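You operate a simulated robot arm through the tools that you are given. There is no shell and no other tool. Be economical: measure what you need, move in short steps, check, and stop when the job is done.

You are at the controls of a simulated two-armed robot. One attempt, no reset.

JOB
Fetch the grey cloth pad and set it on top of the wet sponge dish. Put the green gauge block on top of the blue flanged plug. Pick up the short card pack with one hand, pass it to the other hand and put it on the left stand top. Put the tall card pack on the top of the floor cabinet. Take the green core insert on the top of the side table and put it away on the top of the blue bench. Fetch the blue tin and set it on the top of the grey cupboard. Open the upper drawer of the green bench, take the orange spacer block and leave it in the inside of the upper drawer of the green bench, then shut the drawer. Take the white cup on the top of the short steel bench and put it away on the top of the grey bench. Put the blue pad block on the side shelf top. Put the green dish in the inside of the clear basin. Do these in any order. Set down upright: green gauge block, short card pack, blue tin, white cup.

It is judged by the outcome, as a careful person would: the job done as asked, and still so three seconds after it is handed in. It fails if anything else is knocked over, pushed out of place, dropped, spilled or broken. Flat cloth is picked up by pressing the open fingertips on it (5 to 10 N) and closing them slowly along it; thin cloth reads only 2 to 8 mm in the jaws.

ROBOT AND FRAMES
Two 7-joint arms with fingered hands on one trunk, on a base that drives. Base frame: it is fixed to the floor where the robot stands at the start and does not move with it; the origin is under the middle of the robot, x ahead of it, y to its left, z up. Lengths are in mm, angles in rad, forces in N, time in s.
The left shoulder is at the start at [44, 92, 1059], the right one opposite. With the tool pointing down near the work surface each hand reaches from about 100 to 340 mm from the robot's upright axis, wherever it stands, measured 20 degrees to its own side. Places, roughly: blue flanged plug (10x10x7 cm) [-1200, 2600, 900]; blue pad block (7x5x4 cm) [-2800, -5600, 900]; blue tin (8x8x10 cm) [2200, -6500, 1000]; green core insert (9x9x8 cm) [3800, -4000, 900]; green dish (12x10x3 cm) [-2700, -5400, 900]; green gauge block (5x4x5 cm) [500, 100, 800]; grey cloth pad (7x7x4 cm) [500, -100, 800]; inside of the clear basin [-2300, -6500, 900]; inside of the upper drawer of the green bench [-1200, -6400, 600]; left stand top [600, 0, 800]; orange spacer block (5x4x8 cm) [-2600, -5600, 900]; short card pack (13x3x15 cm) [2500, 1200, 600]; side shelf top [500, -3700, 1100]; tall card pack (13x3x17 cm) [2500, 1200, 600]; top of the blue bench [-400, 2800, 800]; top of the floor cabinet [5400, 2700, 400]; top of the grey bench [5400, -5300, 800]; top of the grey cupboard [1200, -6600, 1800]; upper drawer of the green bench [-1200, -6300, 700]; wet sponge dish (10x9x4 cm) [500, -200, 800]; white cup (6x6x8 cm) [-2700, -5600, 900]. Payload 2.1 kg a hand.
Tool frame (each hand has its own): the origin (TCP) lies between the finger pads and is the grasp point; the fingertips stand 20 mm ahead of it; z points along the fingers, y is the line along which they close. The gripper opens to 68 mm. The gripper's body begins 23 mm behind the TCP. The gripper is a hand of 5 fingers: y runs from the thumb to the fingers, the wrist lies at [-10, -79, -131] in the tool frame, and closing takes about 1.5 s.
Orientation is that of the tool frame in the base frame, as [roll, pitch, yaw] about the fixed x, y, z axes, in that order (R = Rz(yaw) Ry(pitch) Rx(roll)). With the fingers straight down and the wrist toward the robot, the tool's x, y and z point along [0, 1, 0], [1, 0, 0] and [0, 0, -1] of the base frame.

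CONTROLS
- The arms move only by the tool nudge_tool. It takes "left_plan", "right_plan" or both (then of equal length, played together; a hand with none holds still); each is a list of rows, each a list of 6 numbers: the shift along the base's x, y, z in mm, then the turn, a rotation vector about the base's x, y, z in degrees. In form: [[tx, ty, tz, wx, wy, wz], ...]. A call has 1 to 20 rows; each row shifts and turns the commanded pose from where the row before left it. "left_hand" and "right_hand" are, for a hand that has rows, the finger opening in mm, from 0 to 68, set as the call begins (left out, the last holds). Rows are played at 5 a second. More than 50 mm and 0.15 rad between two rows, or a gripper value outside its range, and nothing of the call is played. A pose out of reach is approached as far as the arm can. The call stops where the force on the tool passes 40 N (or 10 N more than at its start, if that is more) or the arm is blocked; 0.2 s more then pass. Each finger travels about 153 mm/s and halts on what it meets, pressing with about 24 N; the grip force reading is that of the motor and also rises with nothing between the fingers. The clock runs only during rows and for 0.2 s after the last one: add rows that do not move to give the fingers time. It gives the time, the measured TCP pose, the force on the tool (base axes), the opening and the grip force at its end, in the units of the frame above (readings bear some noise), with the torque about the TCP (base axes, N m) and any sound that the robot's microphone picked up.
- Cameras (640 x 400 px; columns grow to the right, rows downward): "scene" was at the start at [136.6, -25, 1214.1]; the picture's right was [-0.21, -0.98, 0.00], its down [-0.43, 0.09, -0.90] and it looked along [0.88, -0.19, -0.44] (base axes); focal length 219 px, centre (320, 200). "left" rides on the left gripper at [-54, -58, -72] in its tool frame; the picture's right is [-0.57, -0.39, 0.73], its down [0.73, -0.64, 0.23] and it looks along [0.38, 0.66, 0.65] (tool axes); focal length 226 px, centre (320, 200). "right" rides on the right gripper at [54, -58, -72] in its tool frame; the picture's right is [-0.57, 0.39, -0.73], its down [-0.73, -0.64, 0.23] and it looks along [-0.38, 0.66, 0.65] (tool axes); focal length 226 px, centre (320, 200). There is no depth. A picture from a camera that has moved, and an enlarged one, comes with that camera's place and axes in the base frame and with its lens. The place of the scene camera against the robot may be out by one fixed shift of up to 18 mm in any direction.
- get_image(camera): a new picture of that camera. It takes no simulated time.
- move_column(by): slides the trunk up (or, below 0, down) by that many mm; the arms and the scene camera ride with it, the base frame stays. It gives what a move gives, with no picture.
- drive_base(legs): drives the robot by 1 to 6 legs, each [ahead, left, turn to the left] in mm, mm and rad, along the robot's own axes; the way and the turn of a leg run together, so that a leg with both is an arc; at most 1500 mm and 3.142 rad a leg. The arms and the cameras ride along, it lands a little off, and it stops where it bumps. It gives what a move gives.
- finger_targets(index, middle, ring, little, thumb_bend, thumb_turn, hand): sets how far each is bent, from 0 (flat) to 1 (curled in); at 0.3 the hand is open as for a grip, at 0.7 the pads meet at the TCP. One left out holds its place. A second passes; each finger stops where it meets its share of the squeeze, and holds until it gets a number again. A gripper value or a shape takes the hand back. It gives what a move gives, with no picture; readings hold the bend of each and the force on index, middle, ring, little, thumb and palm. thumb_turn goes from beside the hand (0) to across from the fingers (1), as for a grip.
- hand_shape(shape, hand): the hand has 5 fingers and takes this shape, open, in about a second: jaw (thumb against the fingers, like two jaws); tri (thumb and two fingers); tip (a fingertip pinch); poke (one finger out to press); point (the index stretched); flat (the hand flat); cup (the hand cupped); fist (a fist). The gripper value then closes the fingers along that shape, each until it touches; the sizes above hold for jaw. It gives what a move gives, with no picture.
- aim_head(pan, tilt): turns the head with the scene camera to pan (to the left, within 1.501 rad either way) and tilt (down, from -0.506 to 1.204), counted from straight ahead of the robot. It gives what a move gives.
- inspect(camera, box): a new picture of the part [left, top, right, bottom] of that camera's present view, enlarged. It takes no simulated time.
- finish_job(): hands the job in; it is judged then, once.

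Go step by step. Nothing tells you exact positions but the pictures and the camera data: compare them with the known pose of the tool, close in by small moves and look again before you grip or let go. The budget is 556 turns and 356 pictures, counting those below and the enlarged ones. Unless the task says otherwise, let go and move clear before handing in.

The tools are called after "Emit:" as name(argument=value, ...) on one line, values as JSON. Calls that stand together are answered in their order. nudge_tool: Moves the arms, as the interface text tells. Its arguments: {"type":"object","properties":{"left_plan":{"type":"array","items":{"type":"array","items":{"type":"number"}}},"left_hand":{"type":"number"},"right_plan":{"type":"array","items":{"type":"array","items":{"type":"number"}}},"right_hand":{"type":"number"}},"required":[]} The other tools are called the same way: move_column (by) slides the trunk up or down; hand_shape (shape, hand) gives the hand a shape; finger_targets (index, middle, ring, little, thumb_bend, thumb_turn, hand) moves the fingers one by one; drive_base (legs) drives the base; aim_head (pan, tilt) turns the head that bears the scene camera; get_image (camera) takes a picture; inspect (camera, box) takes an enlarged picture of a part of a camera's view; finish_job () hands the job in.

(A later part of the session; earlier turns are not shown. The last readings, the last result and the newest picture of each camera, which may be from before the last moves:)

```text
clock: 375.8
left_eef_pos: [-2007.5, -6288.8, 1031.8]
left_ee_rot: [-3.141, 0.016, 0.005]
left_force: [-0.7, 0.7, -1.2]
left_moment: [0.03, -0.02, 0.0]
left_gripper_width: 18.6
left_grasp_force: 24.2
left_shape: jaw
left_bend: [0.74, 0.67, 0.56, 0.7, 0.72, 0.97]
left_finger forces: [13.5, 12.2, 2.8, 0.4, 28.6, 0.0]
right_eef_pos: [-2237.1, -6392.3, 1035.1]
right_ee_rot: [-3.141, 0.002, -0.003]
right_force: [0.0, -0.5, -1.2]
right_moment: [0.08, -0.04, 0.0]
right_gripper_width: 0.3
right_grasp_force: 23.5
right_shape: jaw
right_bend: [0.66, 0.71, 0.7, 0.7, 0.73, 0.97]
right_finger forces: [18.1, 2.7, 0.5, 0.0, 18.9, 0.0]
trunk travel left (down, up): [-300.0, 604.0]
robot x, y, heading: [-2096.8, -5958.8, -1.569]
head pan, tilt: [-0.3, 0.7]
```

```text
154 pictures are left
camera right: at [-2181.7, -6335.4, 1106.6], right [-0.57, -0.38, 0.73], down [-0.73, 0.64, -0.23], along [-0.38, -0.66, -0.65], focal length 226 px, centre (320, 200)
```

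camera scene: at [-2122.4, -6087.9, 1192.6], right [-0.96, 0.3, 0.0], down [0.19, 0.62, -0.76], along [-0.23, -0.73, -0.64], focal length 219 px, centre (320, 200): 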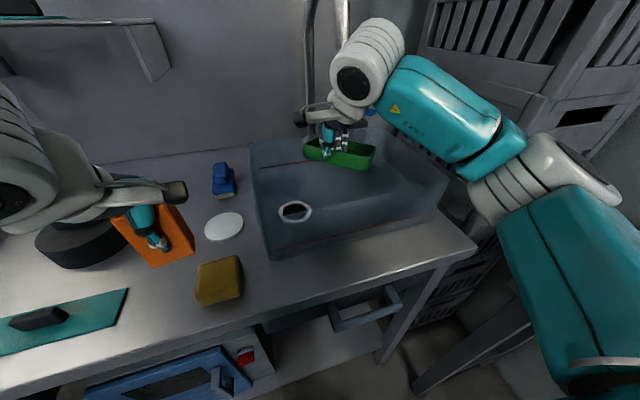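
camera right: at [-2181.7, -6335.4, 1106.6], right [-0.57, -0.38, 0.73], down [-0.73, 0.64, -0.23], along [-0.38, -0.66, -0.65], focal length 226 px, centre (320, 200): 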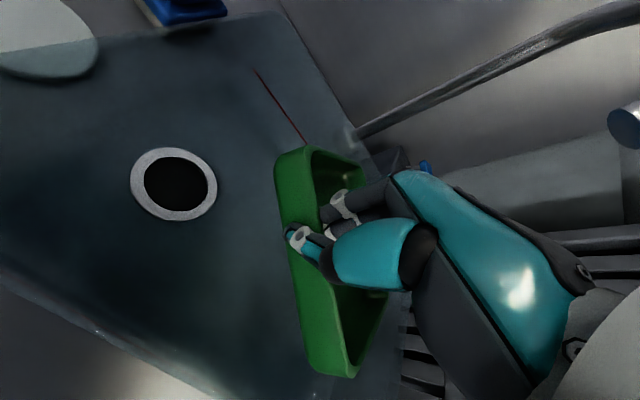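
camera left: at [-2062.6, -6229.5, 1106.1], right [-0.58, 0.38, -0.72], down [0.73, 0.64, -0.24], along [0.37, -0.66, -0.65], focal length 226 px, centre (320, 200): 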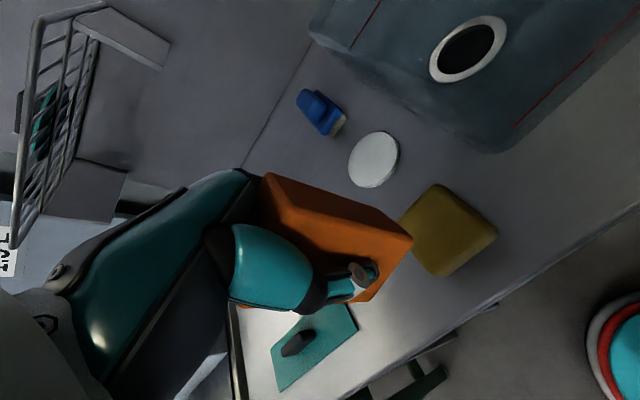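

The dish is well inside the basin's outline. I lower it into the basin, gently towards contact.

Emit:
nudge_tool(right_plan=[[0, -4, -20, 0, 0, 0], [0, -4, -20, 0, 0, 0], [0, 0, -15, 0, 0, 0], [0, 0, -10, 0, 0, 0], [0, 0, -8, 0, 0, 0], [0, 0, 0, 0, 0, 0]])

Emit:
get_image(camera="right")

Emit:
inspect(camera="scene", box=[240, 80, 480, 270])

```text
clock: 377.1
left_eef_pos: [-2007.7, -6288.5, 1031.3]
left_ee_rot: [-3.141, 0.014, 0.007]
left_force: [0.7, 0.4, -0.9]
left_moment: [0.05, 0.03, 0.0]
left_gripper_width: 18.1
left_grasp_force: 23.5
left_shape: jaw
left_bend: [0.74, 0.67, 0.56, 0.7, 0.72, 0.97]
left_finger forces: [13.4, 12.2, 2.9, 0.4, 28.6, 0.1]
right_eef_pos: [-2238.0, -6399.7, 960.9]
right_ee_rot: [3.142, 0.002, -0.005]
right_force: [0.3, 0.2, -0.7]
right_moment: [0.08, -0.05, 0.0]
right_gripper_width: 0.2
right_grasp_force: 23.9
right_shape: jaw
right_bend: [0.66, 0.71, 0.7, 0.7, 0.73, 0.97]
right_finger forces: [18.3, 2.6, 0.3, 0.0, 18.7, 0.1]
trunk travel left (down, up): [-300.0, 604.0]
robot x, y, heading: [-2100.7, -5958.0, -1.572]
head pan, tilt: [-0.3, 0.7]
```

```text
153 pictures are left
camera right: at [-2181.3, -6342.4, 1033.3], right [-0.57, -0.38, 0.73], down [-0.73, 0.64, -0.23], along [-0.38, -0.66, -0.65], focal length 226 px, centre (320, 200)
```

right: 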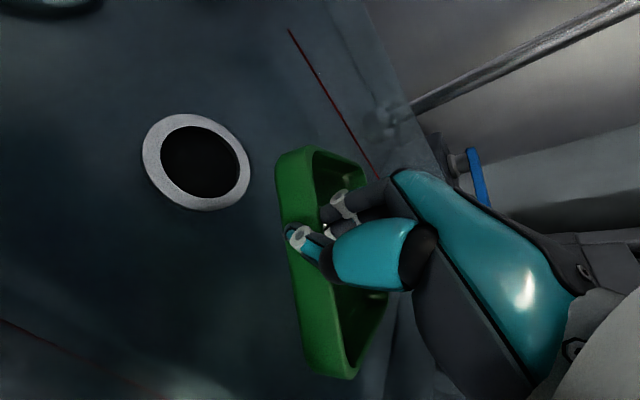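

```text
2.11 times, centred on (360, 175) of scene
camera zoom: at [-2122.4, -6087.9, 1192.6], right [-0.96, 0.3, 0.0], down [0.19, 0.62, -0.76], along [-0.23, -0.73, -0.64], focal length 461 px, centre (236, 253)
```

zoom: 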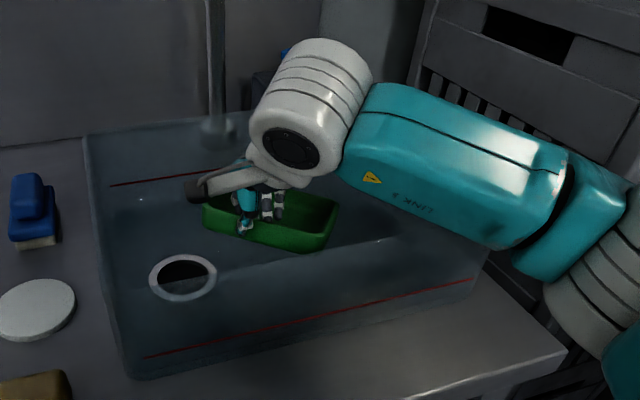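

Emit:
nudge_tool(right_plan=[[0, 0, -5, 0, 0, 0], [0, 0, -5, 0, 0, 0], [0, 0, -4, 0, 0, 0], [0, 0, -4, 0, 0, 0], [0, 0, 0, 0, 0, 0]])

Emit:
inspect(camera="scene", box=[240, 80, 480, 270])

```text
clock: 378.4
left_eef_pos: [-2008.2, -6288.0, 1031.8]
left_ee_rot: [3.14, 0.015, 0.005]
left_force: [0.1, -1.2, -0.9]
left_moment: [0.02, 0.02, -0.01]
left_gripper_width: 18.4
left_grasp_force: 23.7
left_shape: jaw
left_bend: [0.74, 0.67, 0.56, 0.7, 0.72, 0.97]
left_finger forces: [13.5, 12.2, 2.8, 0.4, 28.6, 0.1]
right_eef_pos: [-2236.7, -6400.9, 942.8]
right_ee_rot: [-3.141, 0.002, -0.005]
right_force: [-0.3, -0.2, -1.7]
right_moment: [0.07, -0.07, -0.02]
right_gripper_width: 0.1
right_grasp_force: 23.7
right_shape: jaw
right_bend: [0.66, 0.71, 0.7, 0.7, 0.73, 0.97]
right_finger forces: [18.5, 2.6, 0.2, 0.0, 18.5, 0.1]
trunk travel left (down, up): [-300.0, 604.0]
robot x, y, heading: [-2098.7, -5956.8, -1.572]
head pan, tilt: [-0.3, 0.7]
```

```text
2.11 times, centred on (360, 175) of scene
camera zoom: at [-2122.4, -6087.9, 1192.6], right [-0.96, 0.3, 0.0], down [0.19, 0.62, -0.76], along [-0.23, -0.73, -0.64], focal length 461 px, centre (236, 253)
```

zoom: 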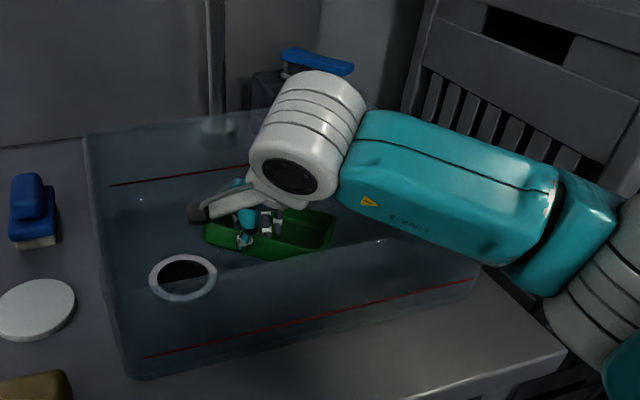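

Emit:
nudge_tool(right_plan=[[0, 0, -3, 0, 0, 0], [0, 0, -3, 0, 0, 0], [0, 0, -3, 0, 0, 0], [0, 0, 0, 0, 0, 0]])

Emit:
get_image(camera="right")

Emit:
inspect(camera="left", box=[300, 0, 640, 200])

```text
clock: 379.4
left_eef_pos: [-2006.8, -6288.8, 1032.4]
left_ee_rot: [-3.141, 0.013, 0.005]
left_force: [0.6, 0.6, -2.0]
left_moment: [0.03, 0.01, 0.01]
left_gripper_width: 18.3
left_grasp_force: 23.7
left_shape: jaw
left_bend: [0.74, 0.67, 0.56, 0.7, 0.72, 0.97]
left_finger forces: [13.6, 12.3, 2.9, 0.4, 28.6, 0.1]
right_eef_pos: [-2237.1, -6401.0, 935.0]
right_ee_rot: [-3.141, 0.005, -0.002]
right_force: [0.2, 0.9, -1.0]
right_moment: [0.08, -0.07, -0.01]
right_gripper_width: 0.1
right_grasp_force: 23.6
right_shape: jaw
right_bend: [0.66, 0.72, 0.7, 0.7, 0.73, 0.97]
right_finger forces: [18.4, 2.6, 0.4, 0.0, 18.6, 0.1]
trunk travel left (down, up): [-300.0, 604.0]
robot x, y, heading: [-2097.6, -5956.0, -1.569]
head pan, tilt: [-0.3, 0.7]
```

```text
150 pictures are left
camera right: at [-2181.1, -6342.8, 1006.2], right [-0.57, -0.39, 0.73], down [-0.73, 0.64, -0.23], along [-0.38, -0.66, -0.65], focal length 226 px, centre (320, 200)
```

right: 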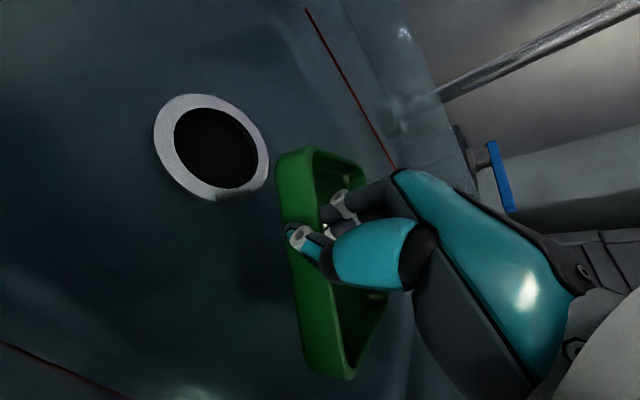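

```text
1.88 times, centred on (470, 100) of left
camera zoom: at [-2062.6, -6229.5, 1106.1], right [-0.58, 0.38, -0.72], down [0.73, 0.64, -0.24], along [0.37, -0.66, -0.65], focal length 426 px, centre (38, 388)
```

zoom: 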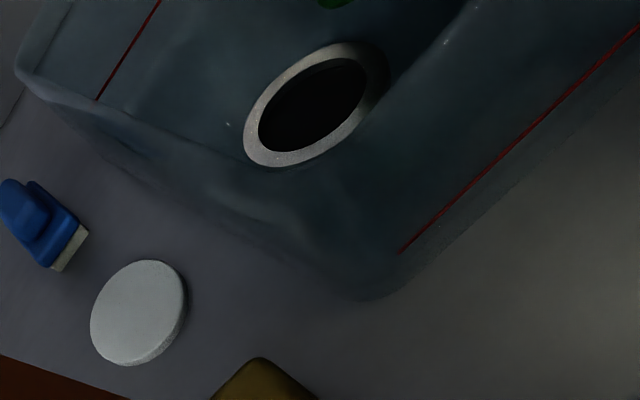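

Re-measuring the bench front edge gives bench z≈852, so the floor is at about 860 and the basin lies about 50 mm further back. I move the dish 40 mm deeper in and continue lowering.

Emit:
nudge_tool(right_plan=[[-5, -20, 0, 0, 0, 0], [-5, -20, 0, 0, 0, 0], [0, 0, -8, 0, 0, 0], [0, 0, -6, 0, 0, 0], [0, 0, -4, 0, 0, 0], [0, 0, -4, 0, 0, 0], [0, 0, 0, 0, 0, 0]])

Emit:
inspect(camera="scene", box=[240, 80, 480, 270])

```text
clock: 380.9
left_eef_pos: [-2007.6, -6288.1, 1032.4]
left_ee_rot: [-3.141, 0.014, 0.005]
left_force: [0.8, -0.1, -1.4]
left_moment: [0.02, 0.04, 0.0]
left_gripper_width: 18.4
left_grasp_force: 23.9
left_shape: jaw
left_bend: [0.74, 0.67, 0.56, 0.7, 0.72, 0.97]
left_finger forces: [13.6, 12.2, 2.8, 0.4, 28.6, 0.1]
right_eef_pos: [-2247.1, -6440.3, 911.7]
right_ee_rot: [3.141, 0.004, -0.005]
right_force: [0.3, 0.1, -0.3]
right_moment: [0.03, -0.01, 0.01]
right_gripper_width: 0.1
right_grasp_force: 24.0
right_shape: jaw
right_bend: [0.66, 0.72, 0.7, 0.7, 0.74, 0.96]
right_finger forces: [18.2, 2.4, 0.0, 0.1, 18.2, 0.0]
trunk travel left (down, up): [-300.0, 604.0]
robot x, y, heading: [-2100.3, -5956.0, -1.57]
head pan, tilt: [-0.3, 0.7]
```

```text
2.11 times, centred on (360, 175) of scene
camera zoom: at [-2122.3, -6087.9, 1192.6], right [-0.96, 0.3, 0.0], down [0.19, 0.62, -0.76], along [-0.23, -0.73, -0.64], focal length 461 px, centre (236, 253)
```

zoom: 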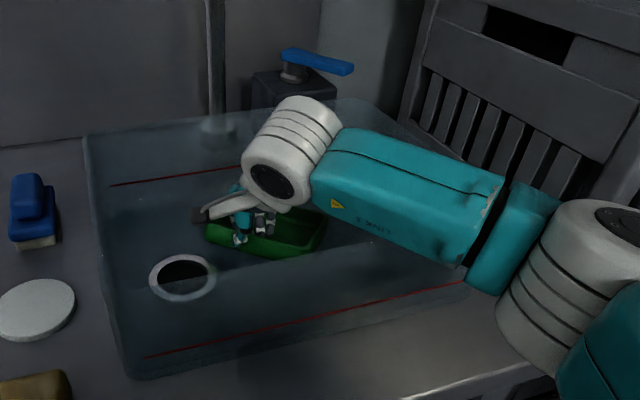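

Emit:
nudge_tool(right_plan=[[0, 0, -3, 0, 0, 0], [0, 0, -3, 0, 0, 0], [0, 0, -3, 0, 0, 0], [0, 0, 0, 0, 0, 0]])

Emit:
inspect(camera="scene", box=[240, 80, 480, 270])

Emit:
get_image(camera="right")

```text
clock: 381.9
left_eef_pos: [-2007.9, -6287.9, 1032.2]
left_ee_rot: [3.141, 0.013, 0.006]
left_force: [-0.4, -0.1, -1.7]
left_moment: [-0.02, 0.01, 0.01]
left_gripper_width: 18.1
left_grasp_force: 23.9
left_shape: jaw
left_bend: [0.74, 0.67, 0.56, 0.7, 0.72, 0.97]
left_finger forces: [13.6, 12.2, 2.8, 0.4, 28.7, 0.0]
right_eef_pos: [-2246.4, -6440.3, 903.8]
right_ee_rot: [3.142, 0.001, -0.001]
right_force: [-0.3, -0.5, -0.8]
right_moment: [-0.1, 0.02, 0.05]
right_gripper_width: 0.1
right_grasp_force: 24.2
right_shape: jaw
right_bend: [0.67, 0.72, 0.7, 0.7, 0.74, 0.96]
right_finger forces: [19.6, 2.1, 0.0, 0.1, 17.9, 0.0]
trunk travel left (down, up): [-300.0, 604.0]
robot x, y, heading: [-2097.8, -5956.5, -1.567]
head pan, tilt: [-0.3, 0.7]
```

```text
2.11 times, centred on (360, 175) of scene
camera zoom: at [-2122.2, -6087.8, 1192.6], right [-0.96, 0.3, 0.0], down [0.19, 0.62, -0.76], along [-0.23, -0.73, -0.64], focal length 461 px, centre (236, 253)
```

zoom: 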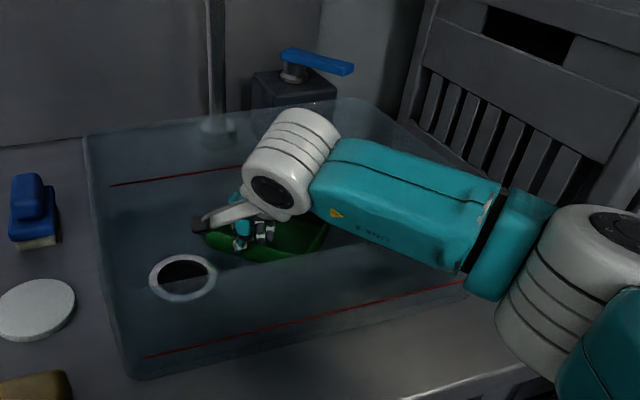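

```text
146 pictures are left
camera right: at [-2191.0, -6382.6, 975.3], right [-0.57, -0.38, 0.73], down [-0.73, 0.64, -0.23], along [-0.38, -0.66, -0.65], focal length 226 px, centre (320, 200)
```

right: 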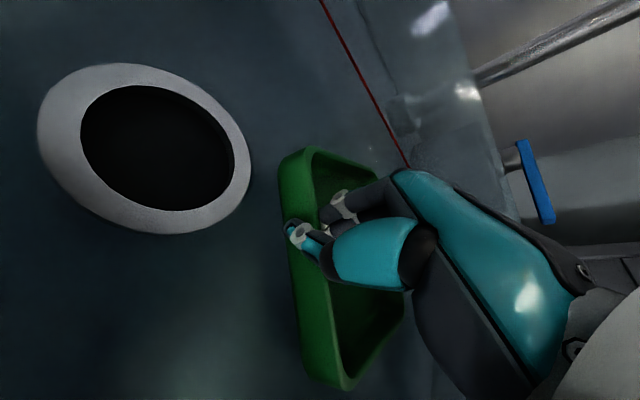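

The dish is levelling out as its far edge touches the basin floor. A little lower, then release.

Emit:
nudge_tool(right_plan=[[0, 0, -3, 0, 0, 0], [0, 0, -3, 0, 0, 0], [0, 0, -3, 0, 0, 0], [0, 0, 0, 0, 0, 0]])

Emit:
get_image(camera="right")

```text
clock: 383.1
left_eef_pos: [-2007.6, -6288.1, 1031.3]
left_ee_rot: [3.141, 0.014, 0.005]
left_force: [-0.2, 0.3, -2.0]
left_moment: [0.0, -0.03, -0.01]
left_gripper_width: 18.2
left_grasp_force: 24.3
left_shape: jaw
left_bend: [0.74, 0.67, 0.56, 0.7, 0.72, 0.97]
left_finger forces: [13.5, 12.2, 2.8, 0.4, 28.6, 0.0]
right_eef_pos: [-2246.4, -6441.1, 898.1]
right_ee_rot: [3.13, 0.0, -0.005]
right_force: [-0.5, 1.1, 14.7]
right_moment: [-0.16, -0.03, 0.03]
right_gripper_width: 0.1
right_grasp_force: 23.9
right_shape: jaw
right_bend: [0.67, 0.72, 0.7, 0.7, 0.73, 0.96]
right_finger forces: [32.6, 2.3, 0.1, 0.0, 20.4, 0.0]
trunk travel left (down, up): [-300.0, 604.0]
robot x, y, heading: [-2098.9, -5958.0, -1.569]
head pan, tilt: [-0.3, 0.7]
stopped in row 4 (right hand): the force on the tool passed its limit at 41 N (the readings are from after the stop); the commanded pose is now the measured one
```

```text
145 pictures are left
camera right: at [-2190.8, -6382.2, 969.6], right [-0.57, -0.38, 0.73], down [-0.73, 0.64, -0.24], along [-0.38, -0.67, -0.64], focal length 226 px, centre (320, 200)
```

right: 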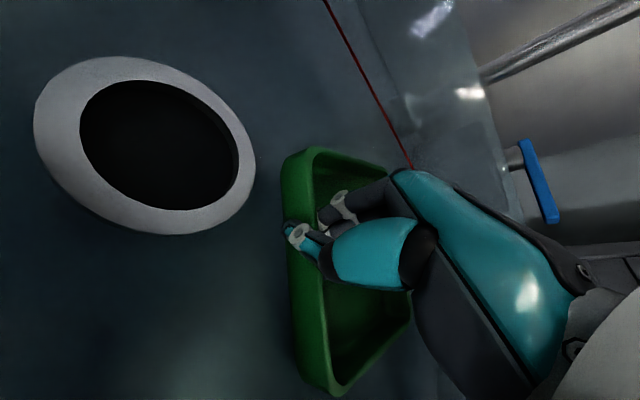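

The dish rests on the basin floor. I open the hand and lift straight out.

Emit:
nudge_tool(right_plan=[[0, 0, 2, 0, 0, 0], [0, 0, 0, 0, 0, 0], [0, 0, 0, 0, 0, 0], [0, 0, 0, 0, 0, 0]], right_hand=45)

Emit:
nudge_tool(right_plan=[[0, 0, 20, 0, 0, 0], [0, 0, 40, 0, 0, 0], [0, 0, 45, 0, 0, 0], [0, 0, 45, 0, 0, 0], [0, 20, 20, 0, 0, 0]])

Emit:
inspect(camera="scene", box=[240, 80, 480, 270])

Emit:
get_image(camera="right")

```text
clock: 384.1
left_eef_pos: [-2008.3, -6289.2, 1030.8]
left_ee_rot: [3.141, 0.013, 0.005]
left_force: [0.8, -0.3, -0.6]
left_moment: [0.04, 0.02, -0.01]
left_gripper_width: 18.4
left_grasp_force: 24.0
left_shape: jaw
left_bend: [0.74, 0.67, 0.56, 0.7, 0.72, 0.97]
left_finger forces: [13.5, 12.2, 2.8, 0.5, 28.6, 0.0]
right_eef_pos: [-2247.0, -6441.1, 898.8]
right_ee_rot: [3.133, 0.003, -0.005]
right_force: [0.0, 1.6, 2.7]
right_moment: [-0.08, -0.05, -0.01]
right_gripper_width: 44.0
right_grasp_force: 0.1
right_shape: jaw
right_bend: [0.28, 0.39, 0.36, 0.36, 0.62, 1.0]
right_finger forces: [2.8, 0.1, 0.1, 0.1, 0.0, 0.0]
trunk travel left (down, up): [-300.0, 604.0]
robot x, y, heading: [-2101.6, -5957.6, -1.57]
head pan, tilt: [-0.3, 0.7]
```

```text
clock: 385.3
left_eef_pos: [-2008.2, -6288.3, 1032.5]
left_ee_rot: [-3.141, 0.015, 0.006]
left_force: [-0.3, -1.0, -0.7]
left_moment: [0.01, 0.01, 0.02]
left_gripper_width: 17.9
left_grasp_force: 23.7
left_shape: jaw
left_bend: [0.74, 0.67, 0.56, 0.7, 0.72, 0.97]
left_finger forces: [13.4, 12.1, 2.8, 0.4, 28.6, 0.0]
right_eef_pos: [-2246.9, -6421.8, 1069.1]
right_ee_rot: [3.135, 0.0, -0.005]
right_force: [-0.4, 0.2, -0.6]
right_moment: [0.01, 0.01, 0.0]
right_gripper_width: 44.8
right_grasp_force: 0.0
right_shape: jaw
right_bend: [0.28, 0.39, 0.36, 0.36, 0.62, 1.0]
right_finger forces: [0.0, 0.0, 0.0, 0.1, 0.0, 0.0]
trunk travel left (down, up): [-300.0, 604.0]
robot x, y, heading: [-2104.3, -5959.0, -1.573]
head pan, tilt: [-0.3, 0.7]
```

```text
2.11 times, centred on (360, 175) of scene
camera zoom: at [-2122.2, -6087.9, 1192.6], right [-0.95, 0.3, 0.0], down [0.19, 0.62, -0.76], along [-0.23, -0.73, -0.64], focal length 461 px, centre (236, 253)
```

zoom: 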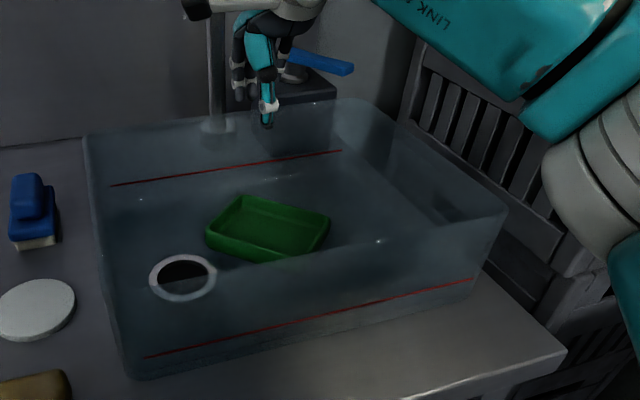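

```text
143 pictures are left
camera right: at [-2191.0, -6362.7, 1140.6], right [-0.57, -0.38, 0.73], down [-0.73, 0.64, -0.23], along [-0.38, -0.67, -0.64], focal length 226 px, centre (320, 200)
```

right: 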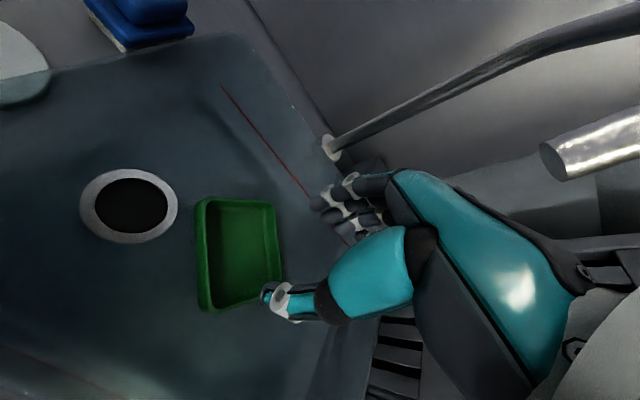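

The dish lies flat in the basin. Now the green bench: I back off and move left in front of its drawers.

Emit:
drive_base(legs=[[-250, 0, 0], [0, 850, 0]])

Emit:
aim_head(pan=0, tilt=0.6)

Emit:
get_image(camera="scene")

```text
clock: 391.2
left_eef_pos: [-1155.3, -6036.4, 1031.5]
left_ee_rot: [-3.14, 0.015, 0.009]
left_force: [0.8, 0.7, -1.7]
left_moment: [-0.05, -0.03, 0.01]
left_gripper_width: 18.5
left_grasp_force: 24.3
left_shape: jaw
left_bend: [0.74, 0.67, 0.56, 0.7, 0.72, 0.97]
left_finger forces: [13.5, 12.2, 2.7, 0.5, 28.6, 0.0]
right_eef_pos: [-1394.1, -6170.3, 1068.8]
right_ee_rot: [3.135, 0.0, 0.003]
right_force: [0.5, -0.2, 0.0]
right_moment: [-0.01, -0.02, 0.01]
right_gripper_width: 44.8
right_grasp_force: 0.0
right_shape: jaw
right_bend: [0.28, 0.39, 0.36, 0.36, 0.62, 1.0]
right_finger forces: [0.0, 0.0, 0.0, 0.0, 0.0, 0.2]
trunk travel left (down, up): [-300.0, 604.0]
robot x, y, heading: [-1249.6, -5706.7, -1.565]
head pan, tilt: [-0.3, 0.7]
```

```text
clock: 392.0
left_eef_pos: [-1156.9, -6035.9, 1032.2]
left_ee_rot: [3.142, 0.013, 0.011]
left_force: [-0.1, -0.2, -0.2]
left_moment: [-0.02, 0.03, 0.0]
left_gripper_width: 18.3
left_grasp_force: 24.2
left_shape: jaw
left_bend: [0.74, 0.67, 0.56, 0.7, 0.72, 0.97]
left_finger forces: [13.5, 12.2, 2.8, 0.3, 28.4, 0.0]
right_eef_pos: [-1395.2, -6172.0, 1068.5]
right_ee_rot: [3.135, 0.0, 0.001]
right_force: [-0.3, 0.4, 0.3]
right_moment: [0.03, -0.01, 0.01]
right_gripper_width: 44.7
right_grasp_force: 0.1
right_shape: jaw
right_bend: [0.28, 0.39, 0.36, 0.36, 0.62, 1.0]
right_finger forces: [0.0, 0.1, 0.0, 0.0, 0.1, 0.0]
trunk travel left (down, up): [-300.0, 604.0]
robot x, y, heading: [-1251.0, -5703.2, -1.565]
head pan, tilt: [0.0, 0.6]
```

```text
142 pictures are left
camera scene: at [-1246.7, -5844.1, 1201.2], right [-1.0, 0.0, 0.0], down [0.0, 0.57, -0.82], along [0.0, -0.82, -0.57], focal length 219 px, centre (320, 200)
```

scene: 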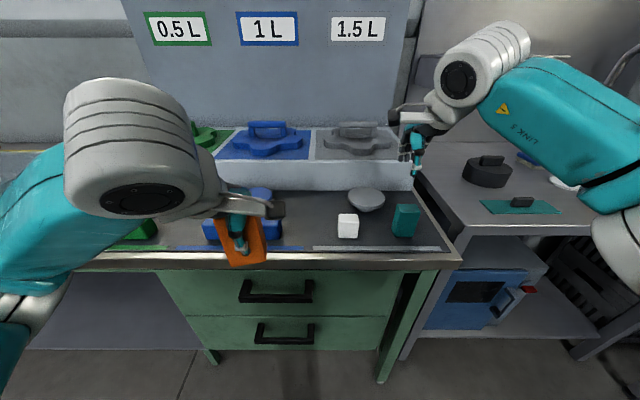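

Emit:
inspect(camera="scene", box=[150, 230, 410, 370])

Emit:
get_image(camera="right")

Emit:
get_image(camera="left")

```text
2.46 times, centred on (280, 300) of scene
camera zoom: at [-1246.7, -5844.1, 1201.2], right [-1.0, 0.0, 0.0], down [0.0, 0.57, -0.82], along [0.0, -0.82, -0.57], focal length 539 px, centre (418, -46)
```

zoom: 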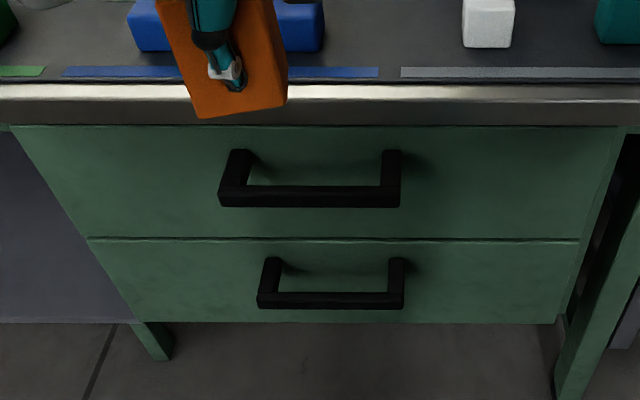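

```text
140 pictures are left
camera right: at [-1339.1, -6112.4, 1140.1], right [-0.57, -0.38, 0.73], down [-0.73, 0.64, -0.23], along [-0.38, -0.67, -0.64], focal length 226 px, centre (320, 200)
```

right: 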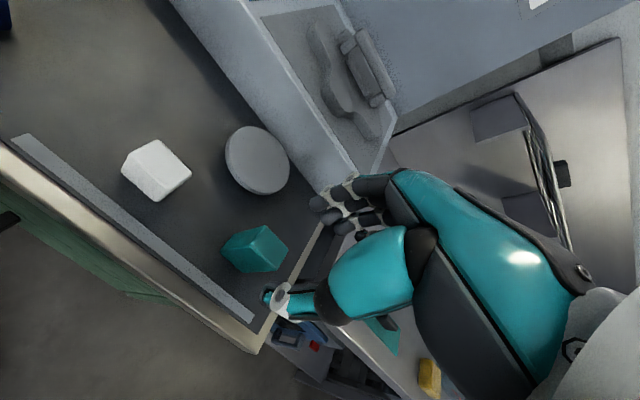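

```text
139 pictures are left
camera left: at [-1211.2, -5978.2, 1106.1], right [-0.58, 0.38, -0.72], down [0.72, 0.65, -0.24], along [0.38, -0.66, -0.65], focal length 226 px, centre (320, 200)
```

left: 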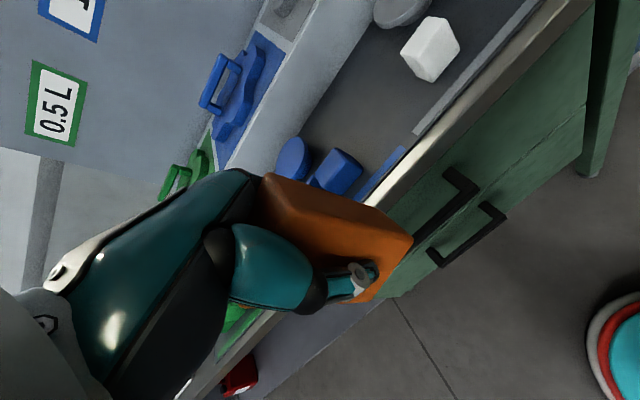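

The upper handle's bar is at about [-1146,-6120,752], 45 mm off the drawer front; the bench edge is at y≈-6156. I move left so the handle lies before my right hand, lower the trunk, and tilt the right hand 45° forward-down.

Emit:
drive_base(legs=[[0, 215, -0.006]])

Emit:
move_column(by=-150)

Emit:
nudge_tool(right_plan=[[0, 30, 0, -7.5, 0, 0], [0, 30, 0, -7.5, 0, 0], [0, 30, 0, -7.5, 0, 0], [0, 20, 0, -7.5, 0, 0], [0, 0, -10, -7.5, 0, 0], [0, 0, -20, -7.5, 0, 0], [0, 0, 0, 0, 0, 0]], right_hand=55)

Emit:
get_image(camera="scene")

Emit:
get_image(camera="right")

```text
clock: 393.7
left_eef_pos: [-945.1, -6036.8, 1031.4]
left_ee_rot: [3.141, 0.015, 0.001]
left_force: [-1.0, 0.3, -0.6]
left_moment: [0.02, -0.02, 0.01]
left_gripper_width: 18.3
left_grasp_force: 23.8
left_shape: jaw
left_bend: [0.74, 0.67, 0.56, 0.7, 0.72, 0.97]
left_finger forces: [13.5, 12.1, 2.8, 0.4, 28.6, 0.0]
right_eef_pos: [-1184.1, -6169.2, 1068.0]
right_ee_rot: [3.135, 0.0, -0.005]
right_force: [0.4, 0.7, 0.9]
right_moment: [0.0, 0.01, 0.02]
right_gripper_width: 44.6
right_grasp_force: 0.0
right_shape: jaw
right_bend: [0.28, 0.39, 0.36, 0.36, 0.62, 1.0]
right_finger forces: [0.1, 0.0, 0.0, 0.0, 0.0, 0.0]
trunk travel left (down, up): [-300.0, 604.0]
robot x, y, heading: [-1034.9, -5706.4, -1.573]
head pan, tilt: [0.0, 0.6]
```

```text
clock: 395.4
left_eef_pos: [-944.0, -6036.9, 882.1]
left_ee_rot: [-3.14, 0.013, 0.003]
left_force: [-0.5, 0.7, -1.9]
left_moment: [-0.03, 0.02, -0.02]
left_gripper_width: 18.0
left_grasp_force: 24.0
left_shape: jaw
left_bend: [0.74, 0.67, 0.56, 0.7, 0.72, 0.97]
left_finger forces: [13.6, 12.1, 2.8, 0.3, 28.6, 0.0]
right_eef_pos: [-1183.5, -6170.4, 919.1]
right_ee_rot: [3.135, 0.001, -0.006]
right_force: [-0.2, -1.0, -0.6]
right_moment: [0.0, 0.01, 0.01]
right_gripper_width: 44.7
right_grasp_force: 0.0
right_shape: jaw
right_bend: [0.28, 0.39, 0.36, 0.36, 0.62, 1.0]
right_finger forces: [0.0, 0.0, 0.1, 0.0, 0.0, 0.1]
trunk travel left (down, up): [-150.0, 754.0]
robot x, y, heading: [-1038.0, -5707.9, -1.57]
head pan, tilt: [0.0, 0.6]
```

```text
clock: 397.0
left_eef_pos: [-944.4, -6036.5, 882.3]
left_ee_rot: [-3.14, 0.014, 0.001]
left_force: [0.2, -0.7, -0.7]
left_moment: [-0.01, -0.01, 0.01]
left_gripper_width: 18.2
left_grasp_force: 24.0
left_shape: jaw
left_bend: [0.74, 0.67, 0.56, 0.7, 0.72, 0.96]
left_finger forces: [13.7, 12.0, 2.7, 0.5, 28.6, 0.0]
right_eef_pos: [-1185.2, -6097.7, 900.4]
right_ee_rot: [2.348, -0.005, -0.005]
right_force: [-0.5, -0.2, 0.1]
right_moment: [0.01, 0.0, 0.01]
right_gripper_width: 54.8
right_grasp_force: 0.1
right_shape: jaw
right_bend: [0.27, 0.34, 0.32, 0.33, 0.5, 0.99]
right_finger forces: [0.0, 0.1, 0.0, 0.0, 0.0, 0.1]
right hand out of reach, approached as far as the arm can: row 4, 5, 6
trunk travel left (down, up): [-150.0, 754.0]
robot x, y, heading: [-1035.6, -5704.6, -1.569]
head pan, tilt: [0.0, 0.6]
```

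```text
138 pictures are left
camera scene: at [-1033.4, -5873.6, 1049.0], right [-1.0, 0.0, 0.0], down [0.0, 0.57, -0.82], along [0.0, -0.82, -0.57], focal length 219 px, centre (320, 200)
```

scene: 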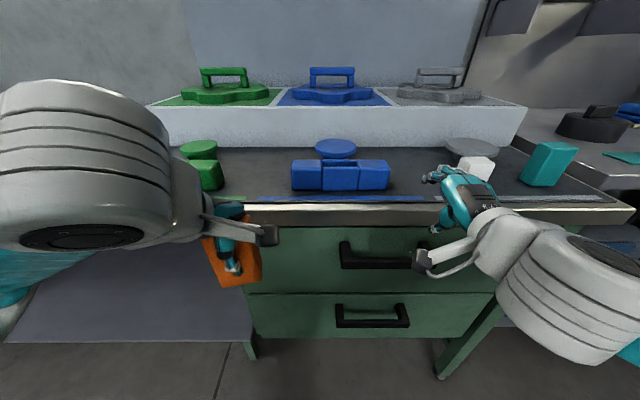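

```text
137 pictures are left
camera right: at [-1129.3, -6005.8, 909.3], right [-0.57, 0.25, 0.78], down [-0.73, 0.29, -0.62], along [-0.38, -0.92, 0.02], focal length 226 px, centre (320, 200)
```

right: 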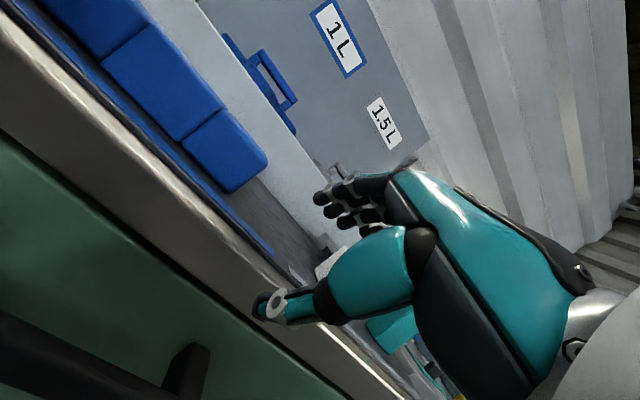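

The bar shows again at about [-1150,-6123,752]. I bring the right hand down in front of it.

Emit:
nudge_tool(right_plan=[[12, 10, -20, 0, 0, 0], [12, 10, -30, 0, 0, 0], [11, 0, -30, 0, 0, 0], [0, 0, -25, 0, 0, 0], [0, 0, 0, 0, 0, 0]])

Emit:
get_image(camera="scene")

Emit:
get_image(camera="right")

```text
clock: 398.2
left_eef_pos: [-942.3, -6038.7, 883.0]
left_ee_rot: [-3.141, 0.013, 0.002]
left_force: [0.7, -0.2, -1.2]
left_moment: [-0.02, 0.0, -0.02]
left_gripper_width: 18.3
left_grasp_force: 23.8
left_shape: jaw
left_bend: [0.74, 0.67, 0.56, 0.7, 0.72, 0.96]
left_finger forces: [13.7, 12.1, 2.7, 0.4, 28.6, 0.1]
right_eef_pos: [-1176.5, -6098.5, 895.5]
right_ee_rot: [2.353, -0.005, 0.0]
right_force: [-0.5, -0.7, -0.1]
right_moment: [0.02, 0.03, -0.06]
right_gripper_width: 54.9
right_grasp_force: 0.1
right_shape: jaw
right_bend: [0.27, 0.34, 0.32, 0.33, 0.5, 0.99]
right_finger forces: [0.0, 0.0, 0.0, 0.1, 0.0, 0.0]
right hand out of reach, approached as far as the arm can: row 1, 2, 3, 4
trunk travel left (down, up): [-150.0, 754.0]
robot x, y, heading: [-1034.2, -5709.4, -1.577]
head pan, tilt: [0.0, 0.6]
```

```text
136 pictures are left
camera scene: at [-1033.4, -5873.5, 1049.0], right [-1.0, 0.0, 0.0], down [0.0, 0.57, -0.82], along [0.0, -0.82, -0.57], focal length 219 px, centre (320, 200)
```

scene: 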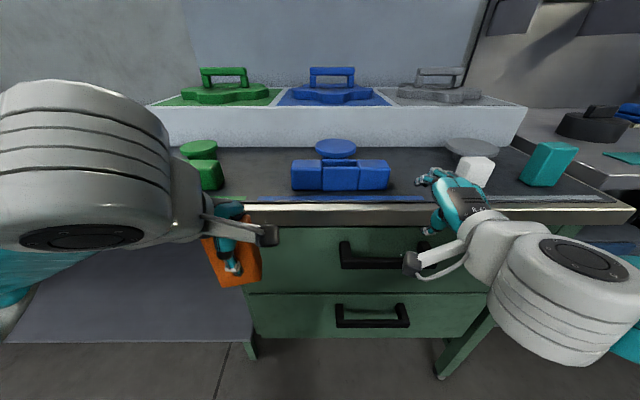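

```text
135 pictures are left
camera right: at [-1121.6, -6006.1, 905.4], right [-0.57, 0.24, 0.78], down [-0.73, 0.29, -0.62], along [-0.38, -0.93, 0.01], focal length 226 px, centre (320, 200)
```

right: 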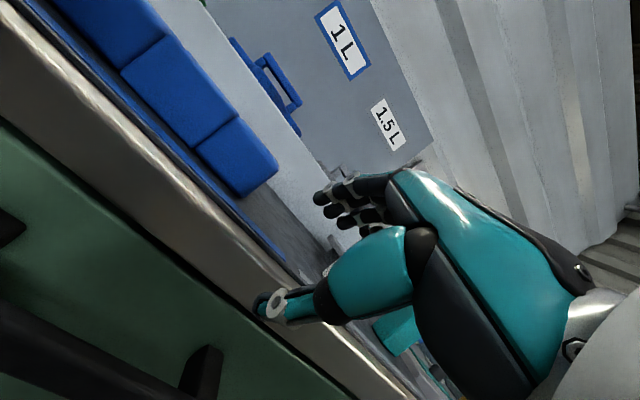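

The arm is too folded that close. I back the base 150 mm and then reach forward.

Emit:
drive_base(legs=[[-150, 0, 0.006]])

Emit:
nudge_tool(right_plan=[[0, -25, -20, 0, 0, 0], [0, -25, -20, 0, 0, 0], [0, -25, -10, 0, 0, 0], [0, -15, 0, 0, 0, 0], [0, 0, 0, 0, 0, 0]])

Emit:
get_image(camera="scene")

Emit:
get_image(camera="right")

```text
clock: 399.6
left_eef_pos: [-942.5, -5889.1, 882.3]
left_ee_rot: [-3.141, 0.015, 0.006]
left_force: [0.7, -0.2, -0.9]
left_moment: [-0.01, 0.03, 0.01]
left_gripper_width: 18.4
left_grasp_force: 24.0
left_shape: jaw
left_bend: [0.74, 0.67, 0.56, 0.7, 0.72, 0.96]
left_finger forces: [13.8, 12.0, 2.8, 0.4, 28.6, 0.1]
right_eef_pos: [-1175.0, -5951.2, 893.8]
right_ee_rot: [2.355, -0.006, 0.006]
right_force: [0.0, 0.1, 0.4]
right_moment: [-0.01, -0.01, -0.03]
right_gripper_width: 55.2
right_grasp_force: 0.1
right_shape: jaw
right_bend: [0.27, 0.34, 0.32, 0.33, 0.5, 0.99]
right_finger forces: [0.0, 0.0, 0.0, 0.0, 0.1, 0.0]
trunk travel left (down, up): [-150.0, 754.0]
robot x, y, heading: [-1037.0, -5554.4, -1.569]
head pan, tilt: [0.0, 0.6]
```

```text
clock: 400.8
left_eef_pos: [-942.8, -5888.0, 882.3]
left_ee_rot: [3.141, 0.013, 0.009]
left_force: [-0.7, 0.0, -2.1]
left_moment: [0.0, -0.01, -0.02]
left_gripper_width: 18.3
left_grasp_force: 24.1
left_shape: jaw
left_bend: [0.74, 0.67, 0.57, 0.7, 0.72, 0.96]
left_finger forces: [13.7, 12.2, 2.7, 0.3, 28.5, 0.0]
right_eef_pos: [-1181.0, -5997.2, 896.9]
right_ee_rot: [2.358, -0.004, 0.004]
right_force: [0.6, -0.7, 0.0]
right_moment: [0.01, 0.01, -0.03]
right_gripper_width: 55.0
right_grasp_force: 0.0
right_shape: jaw
right_bend: [0.27, 0.34, 0.32, 0.33, 0.5, 0.99]
right_finger forces: [0.0, 0.1, 0.0, 0.1, 0.0, 0.0]
right hand out of reach, approached as far as the arm can: row 1, 2, 3
trunk travel left (down, up): [-150.0, 754.0]
robot x, y, heading: [-1035.9, -5559.7, -1.57]
head pan, tilt: [0.0, 0.6]
```

```text
134 pictures are left
camera scene: at [-1032.4, -5724.8, 1049.0], right [-1.0, 0.0, 0.0], down [0.0, 0.57, -0.82], along [0.0, -0.82, -0.57], focal length 219 px, centre (320, 200)
```

scene: 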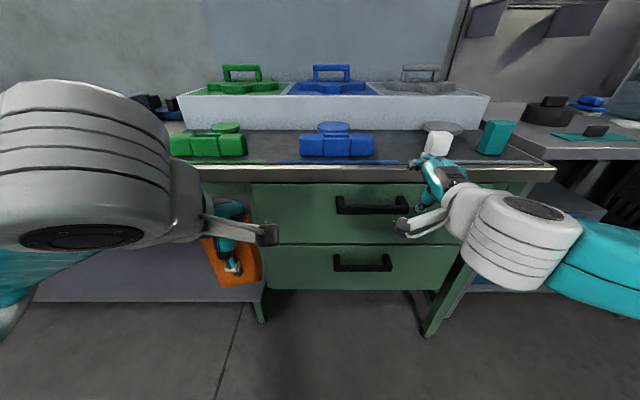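

```text
133 pictures are left
camera right: at [-1125.7, -5904.6, 906.8], right [-0.57, 0.24, 0.79], down [-0.73, 0.29, -0.62], along [-0.37, -0.93, 0.01], focal length 226 px, centre (320, 200)
```

right: 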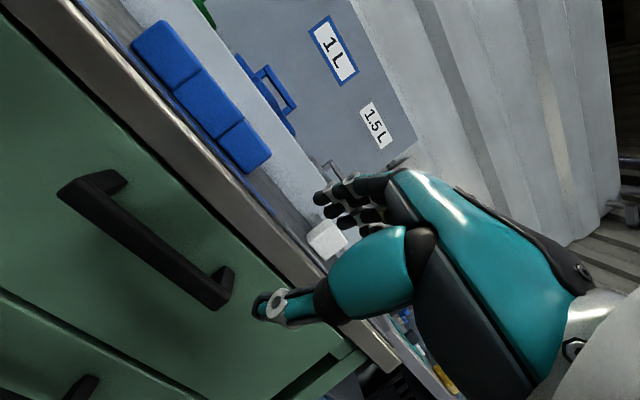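

Emit:
nudge_tool(right_plan=[[5, -30, 0, 0, 0, 0], [5, -30, 0, 0, 0, 0], [0, 0, 0, 0, 0, 0], [0, 0, 0, 0, 0, 0]])

```text
clock: 401.8
left_eef_pos: [-941.8, -5889.4, 882.4]
left_ee_rot: [3.14, 0.014, 0.007]
left_force: [0.9, 0.4, -1.0]
left_moment: [0.01, 0.0, -0.04]
left_gripper_width: 18.3
left_grasp_force: 24.2
left_shape: jaw
left_bend: [0.74, 0.67, 0.57, 0.7, 0.72, 0.96]
left_finger forces: [13.7, 12.2, 2.7, 0.4, 28.6, 0.0]
right_eef_pos: [-1170.5, -6056.9, 896.1]
right_ee_rot: [2.357, -0.005, 0.007]
right_force: [0.0, 0.3, -0.4]
right_moment: [-0.01, -0.02, 0.01]
right_gripper_width: 54.8
right_grasp_force: 0.0
right_shape: jaw
right_bend: [0.27, 0.34, 0.32, 0.33, 0.5, 0.99]
right_finger forces: [0.0, 0.1, 0.0, 0.0, 0.0, 0.1]
trunk travel left (down, up): [-150.0, 754.0]
robot x, y, heading: [-1037.1, -5560.3, -1.566]
head pan, tilt: [0.0, 0.6]
```

Now it follows. I lower it in front of the handle.

Emit:
nudge_tool(right_plan=[[5, 0, -25, 0, 0, 0], [5, 0, -25, 0, 0, 0], [5, 0, -25, 0, 0, 0], [5, 0, -25, 0, 0, 0], [0, 0, 0, 0, 0, 0]])

Emit:
get_image(camera="scene")

Emit:
get_image(camera="right")

```text
clock: 403.0
left_eef_pos: [-942.5, -5889.0, 882.0]
left_ee_rot: [3.141, 0.013, 0.007]
left_force: [0.0, 0.7, -0.5]
left_moment: [0.04, 0.02, 0.0]
left_gripper_width: 18.5
left_grasp_force: 24.2
left_shape: jaw
left_bend: [0.74, 0.67, 0.57, 0.7, 0.72, 0.96]
left_finger forces: [13.7, 12.2, 2.8, 0.3, 28.6, 0.1]
right_eef_pos: [-1170.5, -6056.7, 898.1]
right_ee_rot: [2.358, -0.005, 0.007]
right_force: [0.4, -0.4, 0.2]
right_moment: [0.02, 0.0, 0.02]
right_gripper_width: 54.8
right_grasp_force: 0.1
right_shape: jaw
right_bend: [0.27, 0.34, 0.32, 0.33, 0.5, 0.99]
right_finger forces: [0.0, 0.0, 0.1, 0.0, 0.0, 0.0]
right hand out of reach, approached as far as the arm can: row 1, 2, 3, 4
trunk travel left (down, up): [-150.0, 754.0]
robot x, y, heading: [-1035.0, -5559.8, -1.576]
head pan, tilt: [0.0, 0.6]
```

```text
132 pictures are left
camera scene: at [-1032.4, -5724.8, 1049.0], right [-1.0, 0.0, 0.0], down [0.0, 0.57, -0.82], along [0.0, -0.82, -0.57], focal length 219 px, centre (320, 200)
```

scene: 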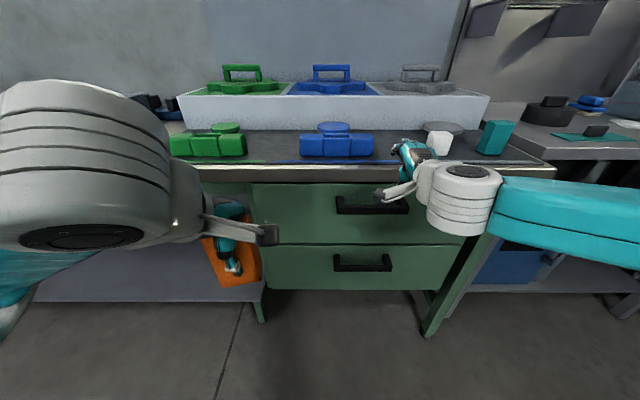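

```text
131 pictures are left
camera right: at [-1114.9, -5964.3, 906.9], right [-0.57, 0.24, 0.79], down [-0.73, 0.29, -0.62], along [-0.37, -0.93, 0.01], focal length 226 px, centre (320, 200)
```

right: 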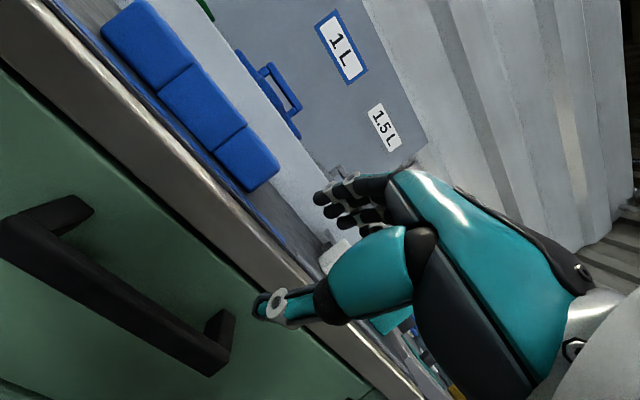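

The wrist limits it at this trunk height, so I lower the trunk itself to bring the hand level with the handle.

Emit:
move_column(by=-140)

Emit:
aim_head(pan=-0.2, tilt=0.5)

Emit:
get_image(camera="scene")

Emit:
get_image(camera="right")

```text
clock: 404.7
left_eef_pos: [-941.9, -5887.9, 742.7]
left_ee_rot: [3.141, 0.014, 0.009]
left_force: [0.1, -0.4, -0.6]
left_moment: [0.0, 0.0, 0.0]
left_gripper_width: 18.4
left_grasp_force: 24.0
left_shape: jaw
left_bend: [0.74, 0.67, 0.57, 0.7, 0.72, 0.96]
left_finger forces: [13.7, 12.0, 2.7, 0.4, 28.5, 0.0]
right_eef_pos: [-1169.8, -6056.0, 756.0]
right_ee_rot: [2.354, -0.007, 0.008]
right_force: [0.1, -0.6, 0.1]
right_moment: [0.1, 0.0, 0.01]
right_gripper_width: 55.0
right_grasp_force: 0.0
right_shape: jaw
right_bend: [0.27, 0.34, 0.32, 0.33, 0.5, 0.99]
right_finger forces: [0.0, 0.0, 0.1, 0.1, 0.0, 0.0]
trunk travel left (down, up): [-10.0, 894.0]
robot x, y, heading: [-1036.0, -5557.3, -1.569]
head pan, tilt: [0.0, 0.6]
```

```text
clock: 405.4
left_eef_pos: [-943.2, -5889.4, 742.0]
left_ee_rot: [3.14, 0.014, 0.006]
left_force: [-0.5, 0.8, -1.0]
left_moment: [0.01, 0.03, -0.01]
left_gripper_width: 18.0
left_grasp_force: 23.9
left_shape: jaw
left_bend: [0.74, 0.67, 0.57, 0.7, 0.72, 0.96]
left_finger forces: [13.8, 12.0, 2.6, 0.5, 28.5, 0.1]
right_eef_pos: [-1170.3, -6055.9, 758.2]
right_ee_rot: [2.353, -0.004, 0.005]
right_force: [-0.4, -0.4, -0.1]
right_moment: [-0.01, 0.04, 0.0]
right_gripper_width: 54.8
right_grasp_force: 0.0
right_shape: jaw
right_bend: [0.27, 0.34, 0.32, 0.33, 0.5, 0.99]
right_finger forces: [0.0, 0.0, 0.0, 0.0, 0.0, 0.0]
trunk travel left (down, up): [-10.0, 894.0]
robot x, y, heading: [-1037.2, -5559.3, -1.568]
head pan, tilt: [-0.201, 0.499]
```

```text
130 pictures are left
camera scene: at [-1050.4, -5763.6, 913.9], right [-0.98, 0.2, 0.0], down [0.09, 0.47, -0.88], along [-0.17, -0.86, -0.48], focal length 219 px, centre (320, 200)
```

scene: 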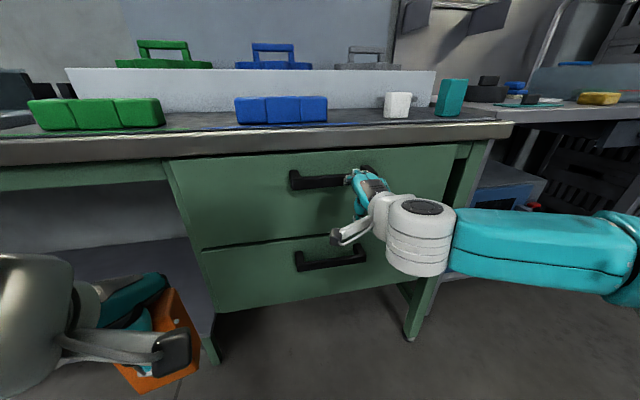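

```text
129 pictures are left
camera right: at [-1115.2, -5964.1, 766.5], right [-0.57, 0.24, 0.78], down [-0.73, 0.28, -0.62], along [-0.37, -0.93, 0.01], focal length 226 px, centre (320, 200)
```

right: 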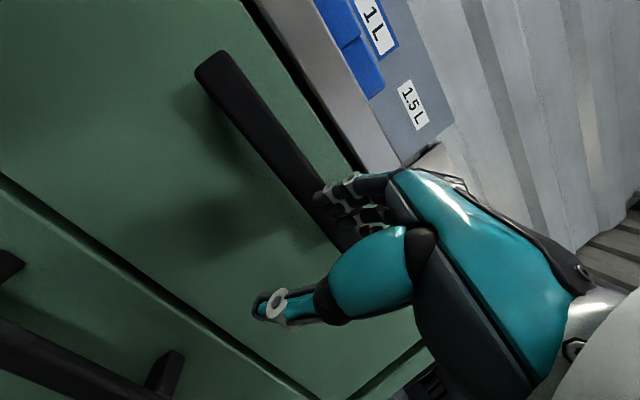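

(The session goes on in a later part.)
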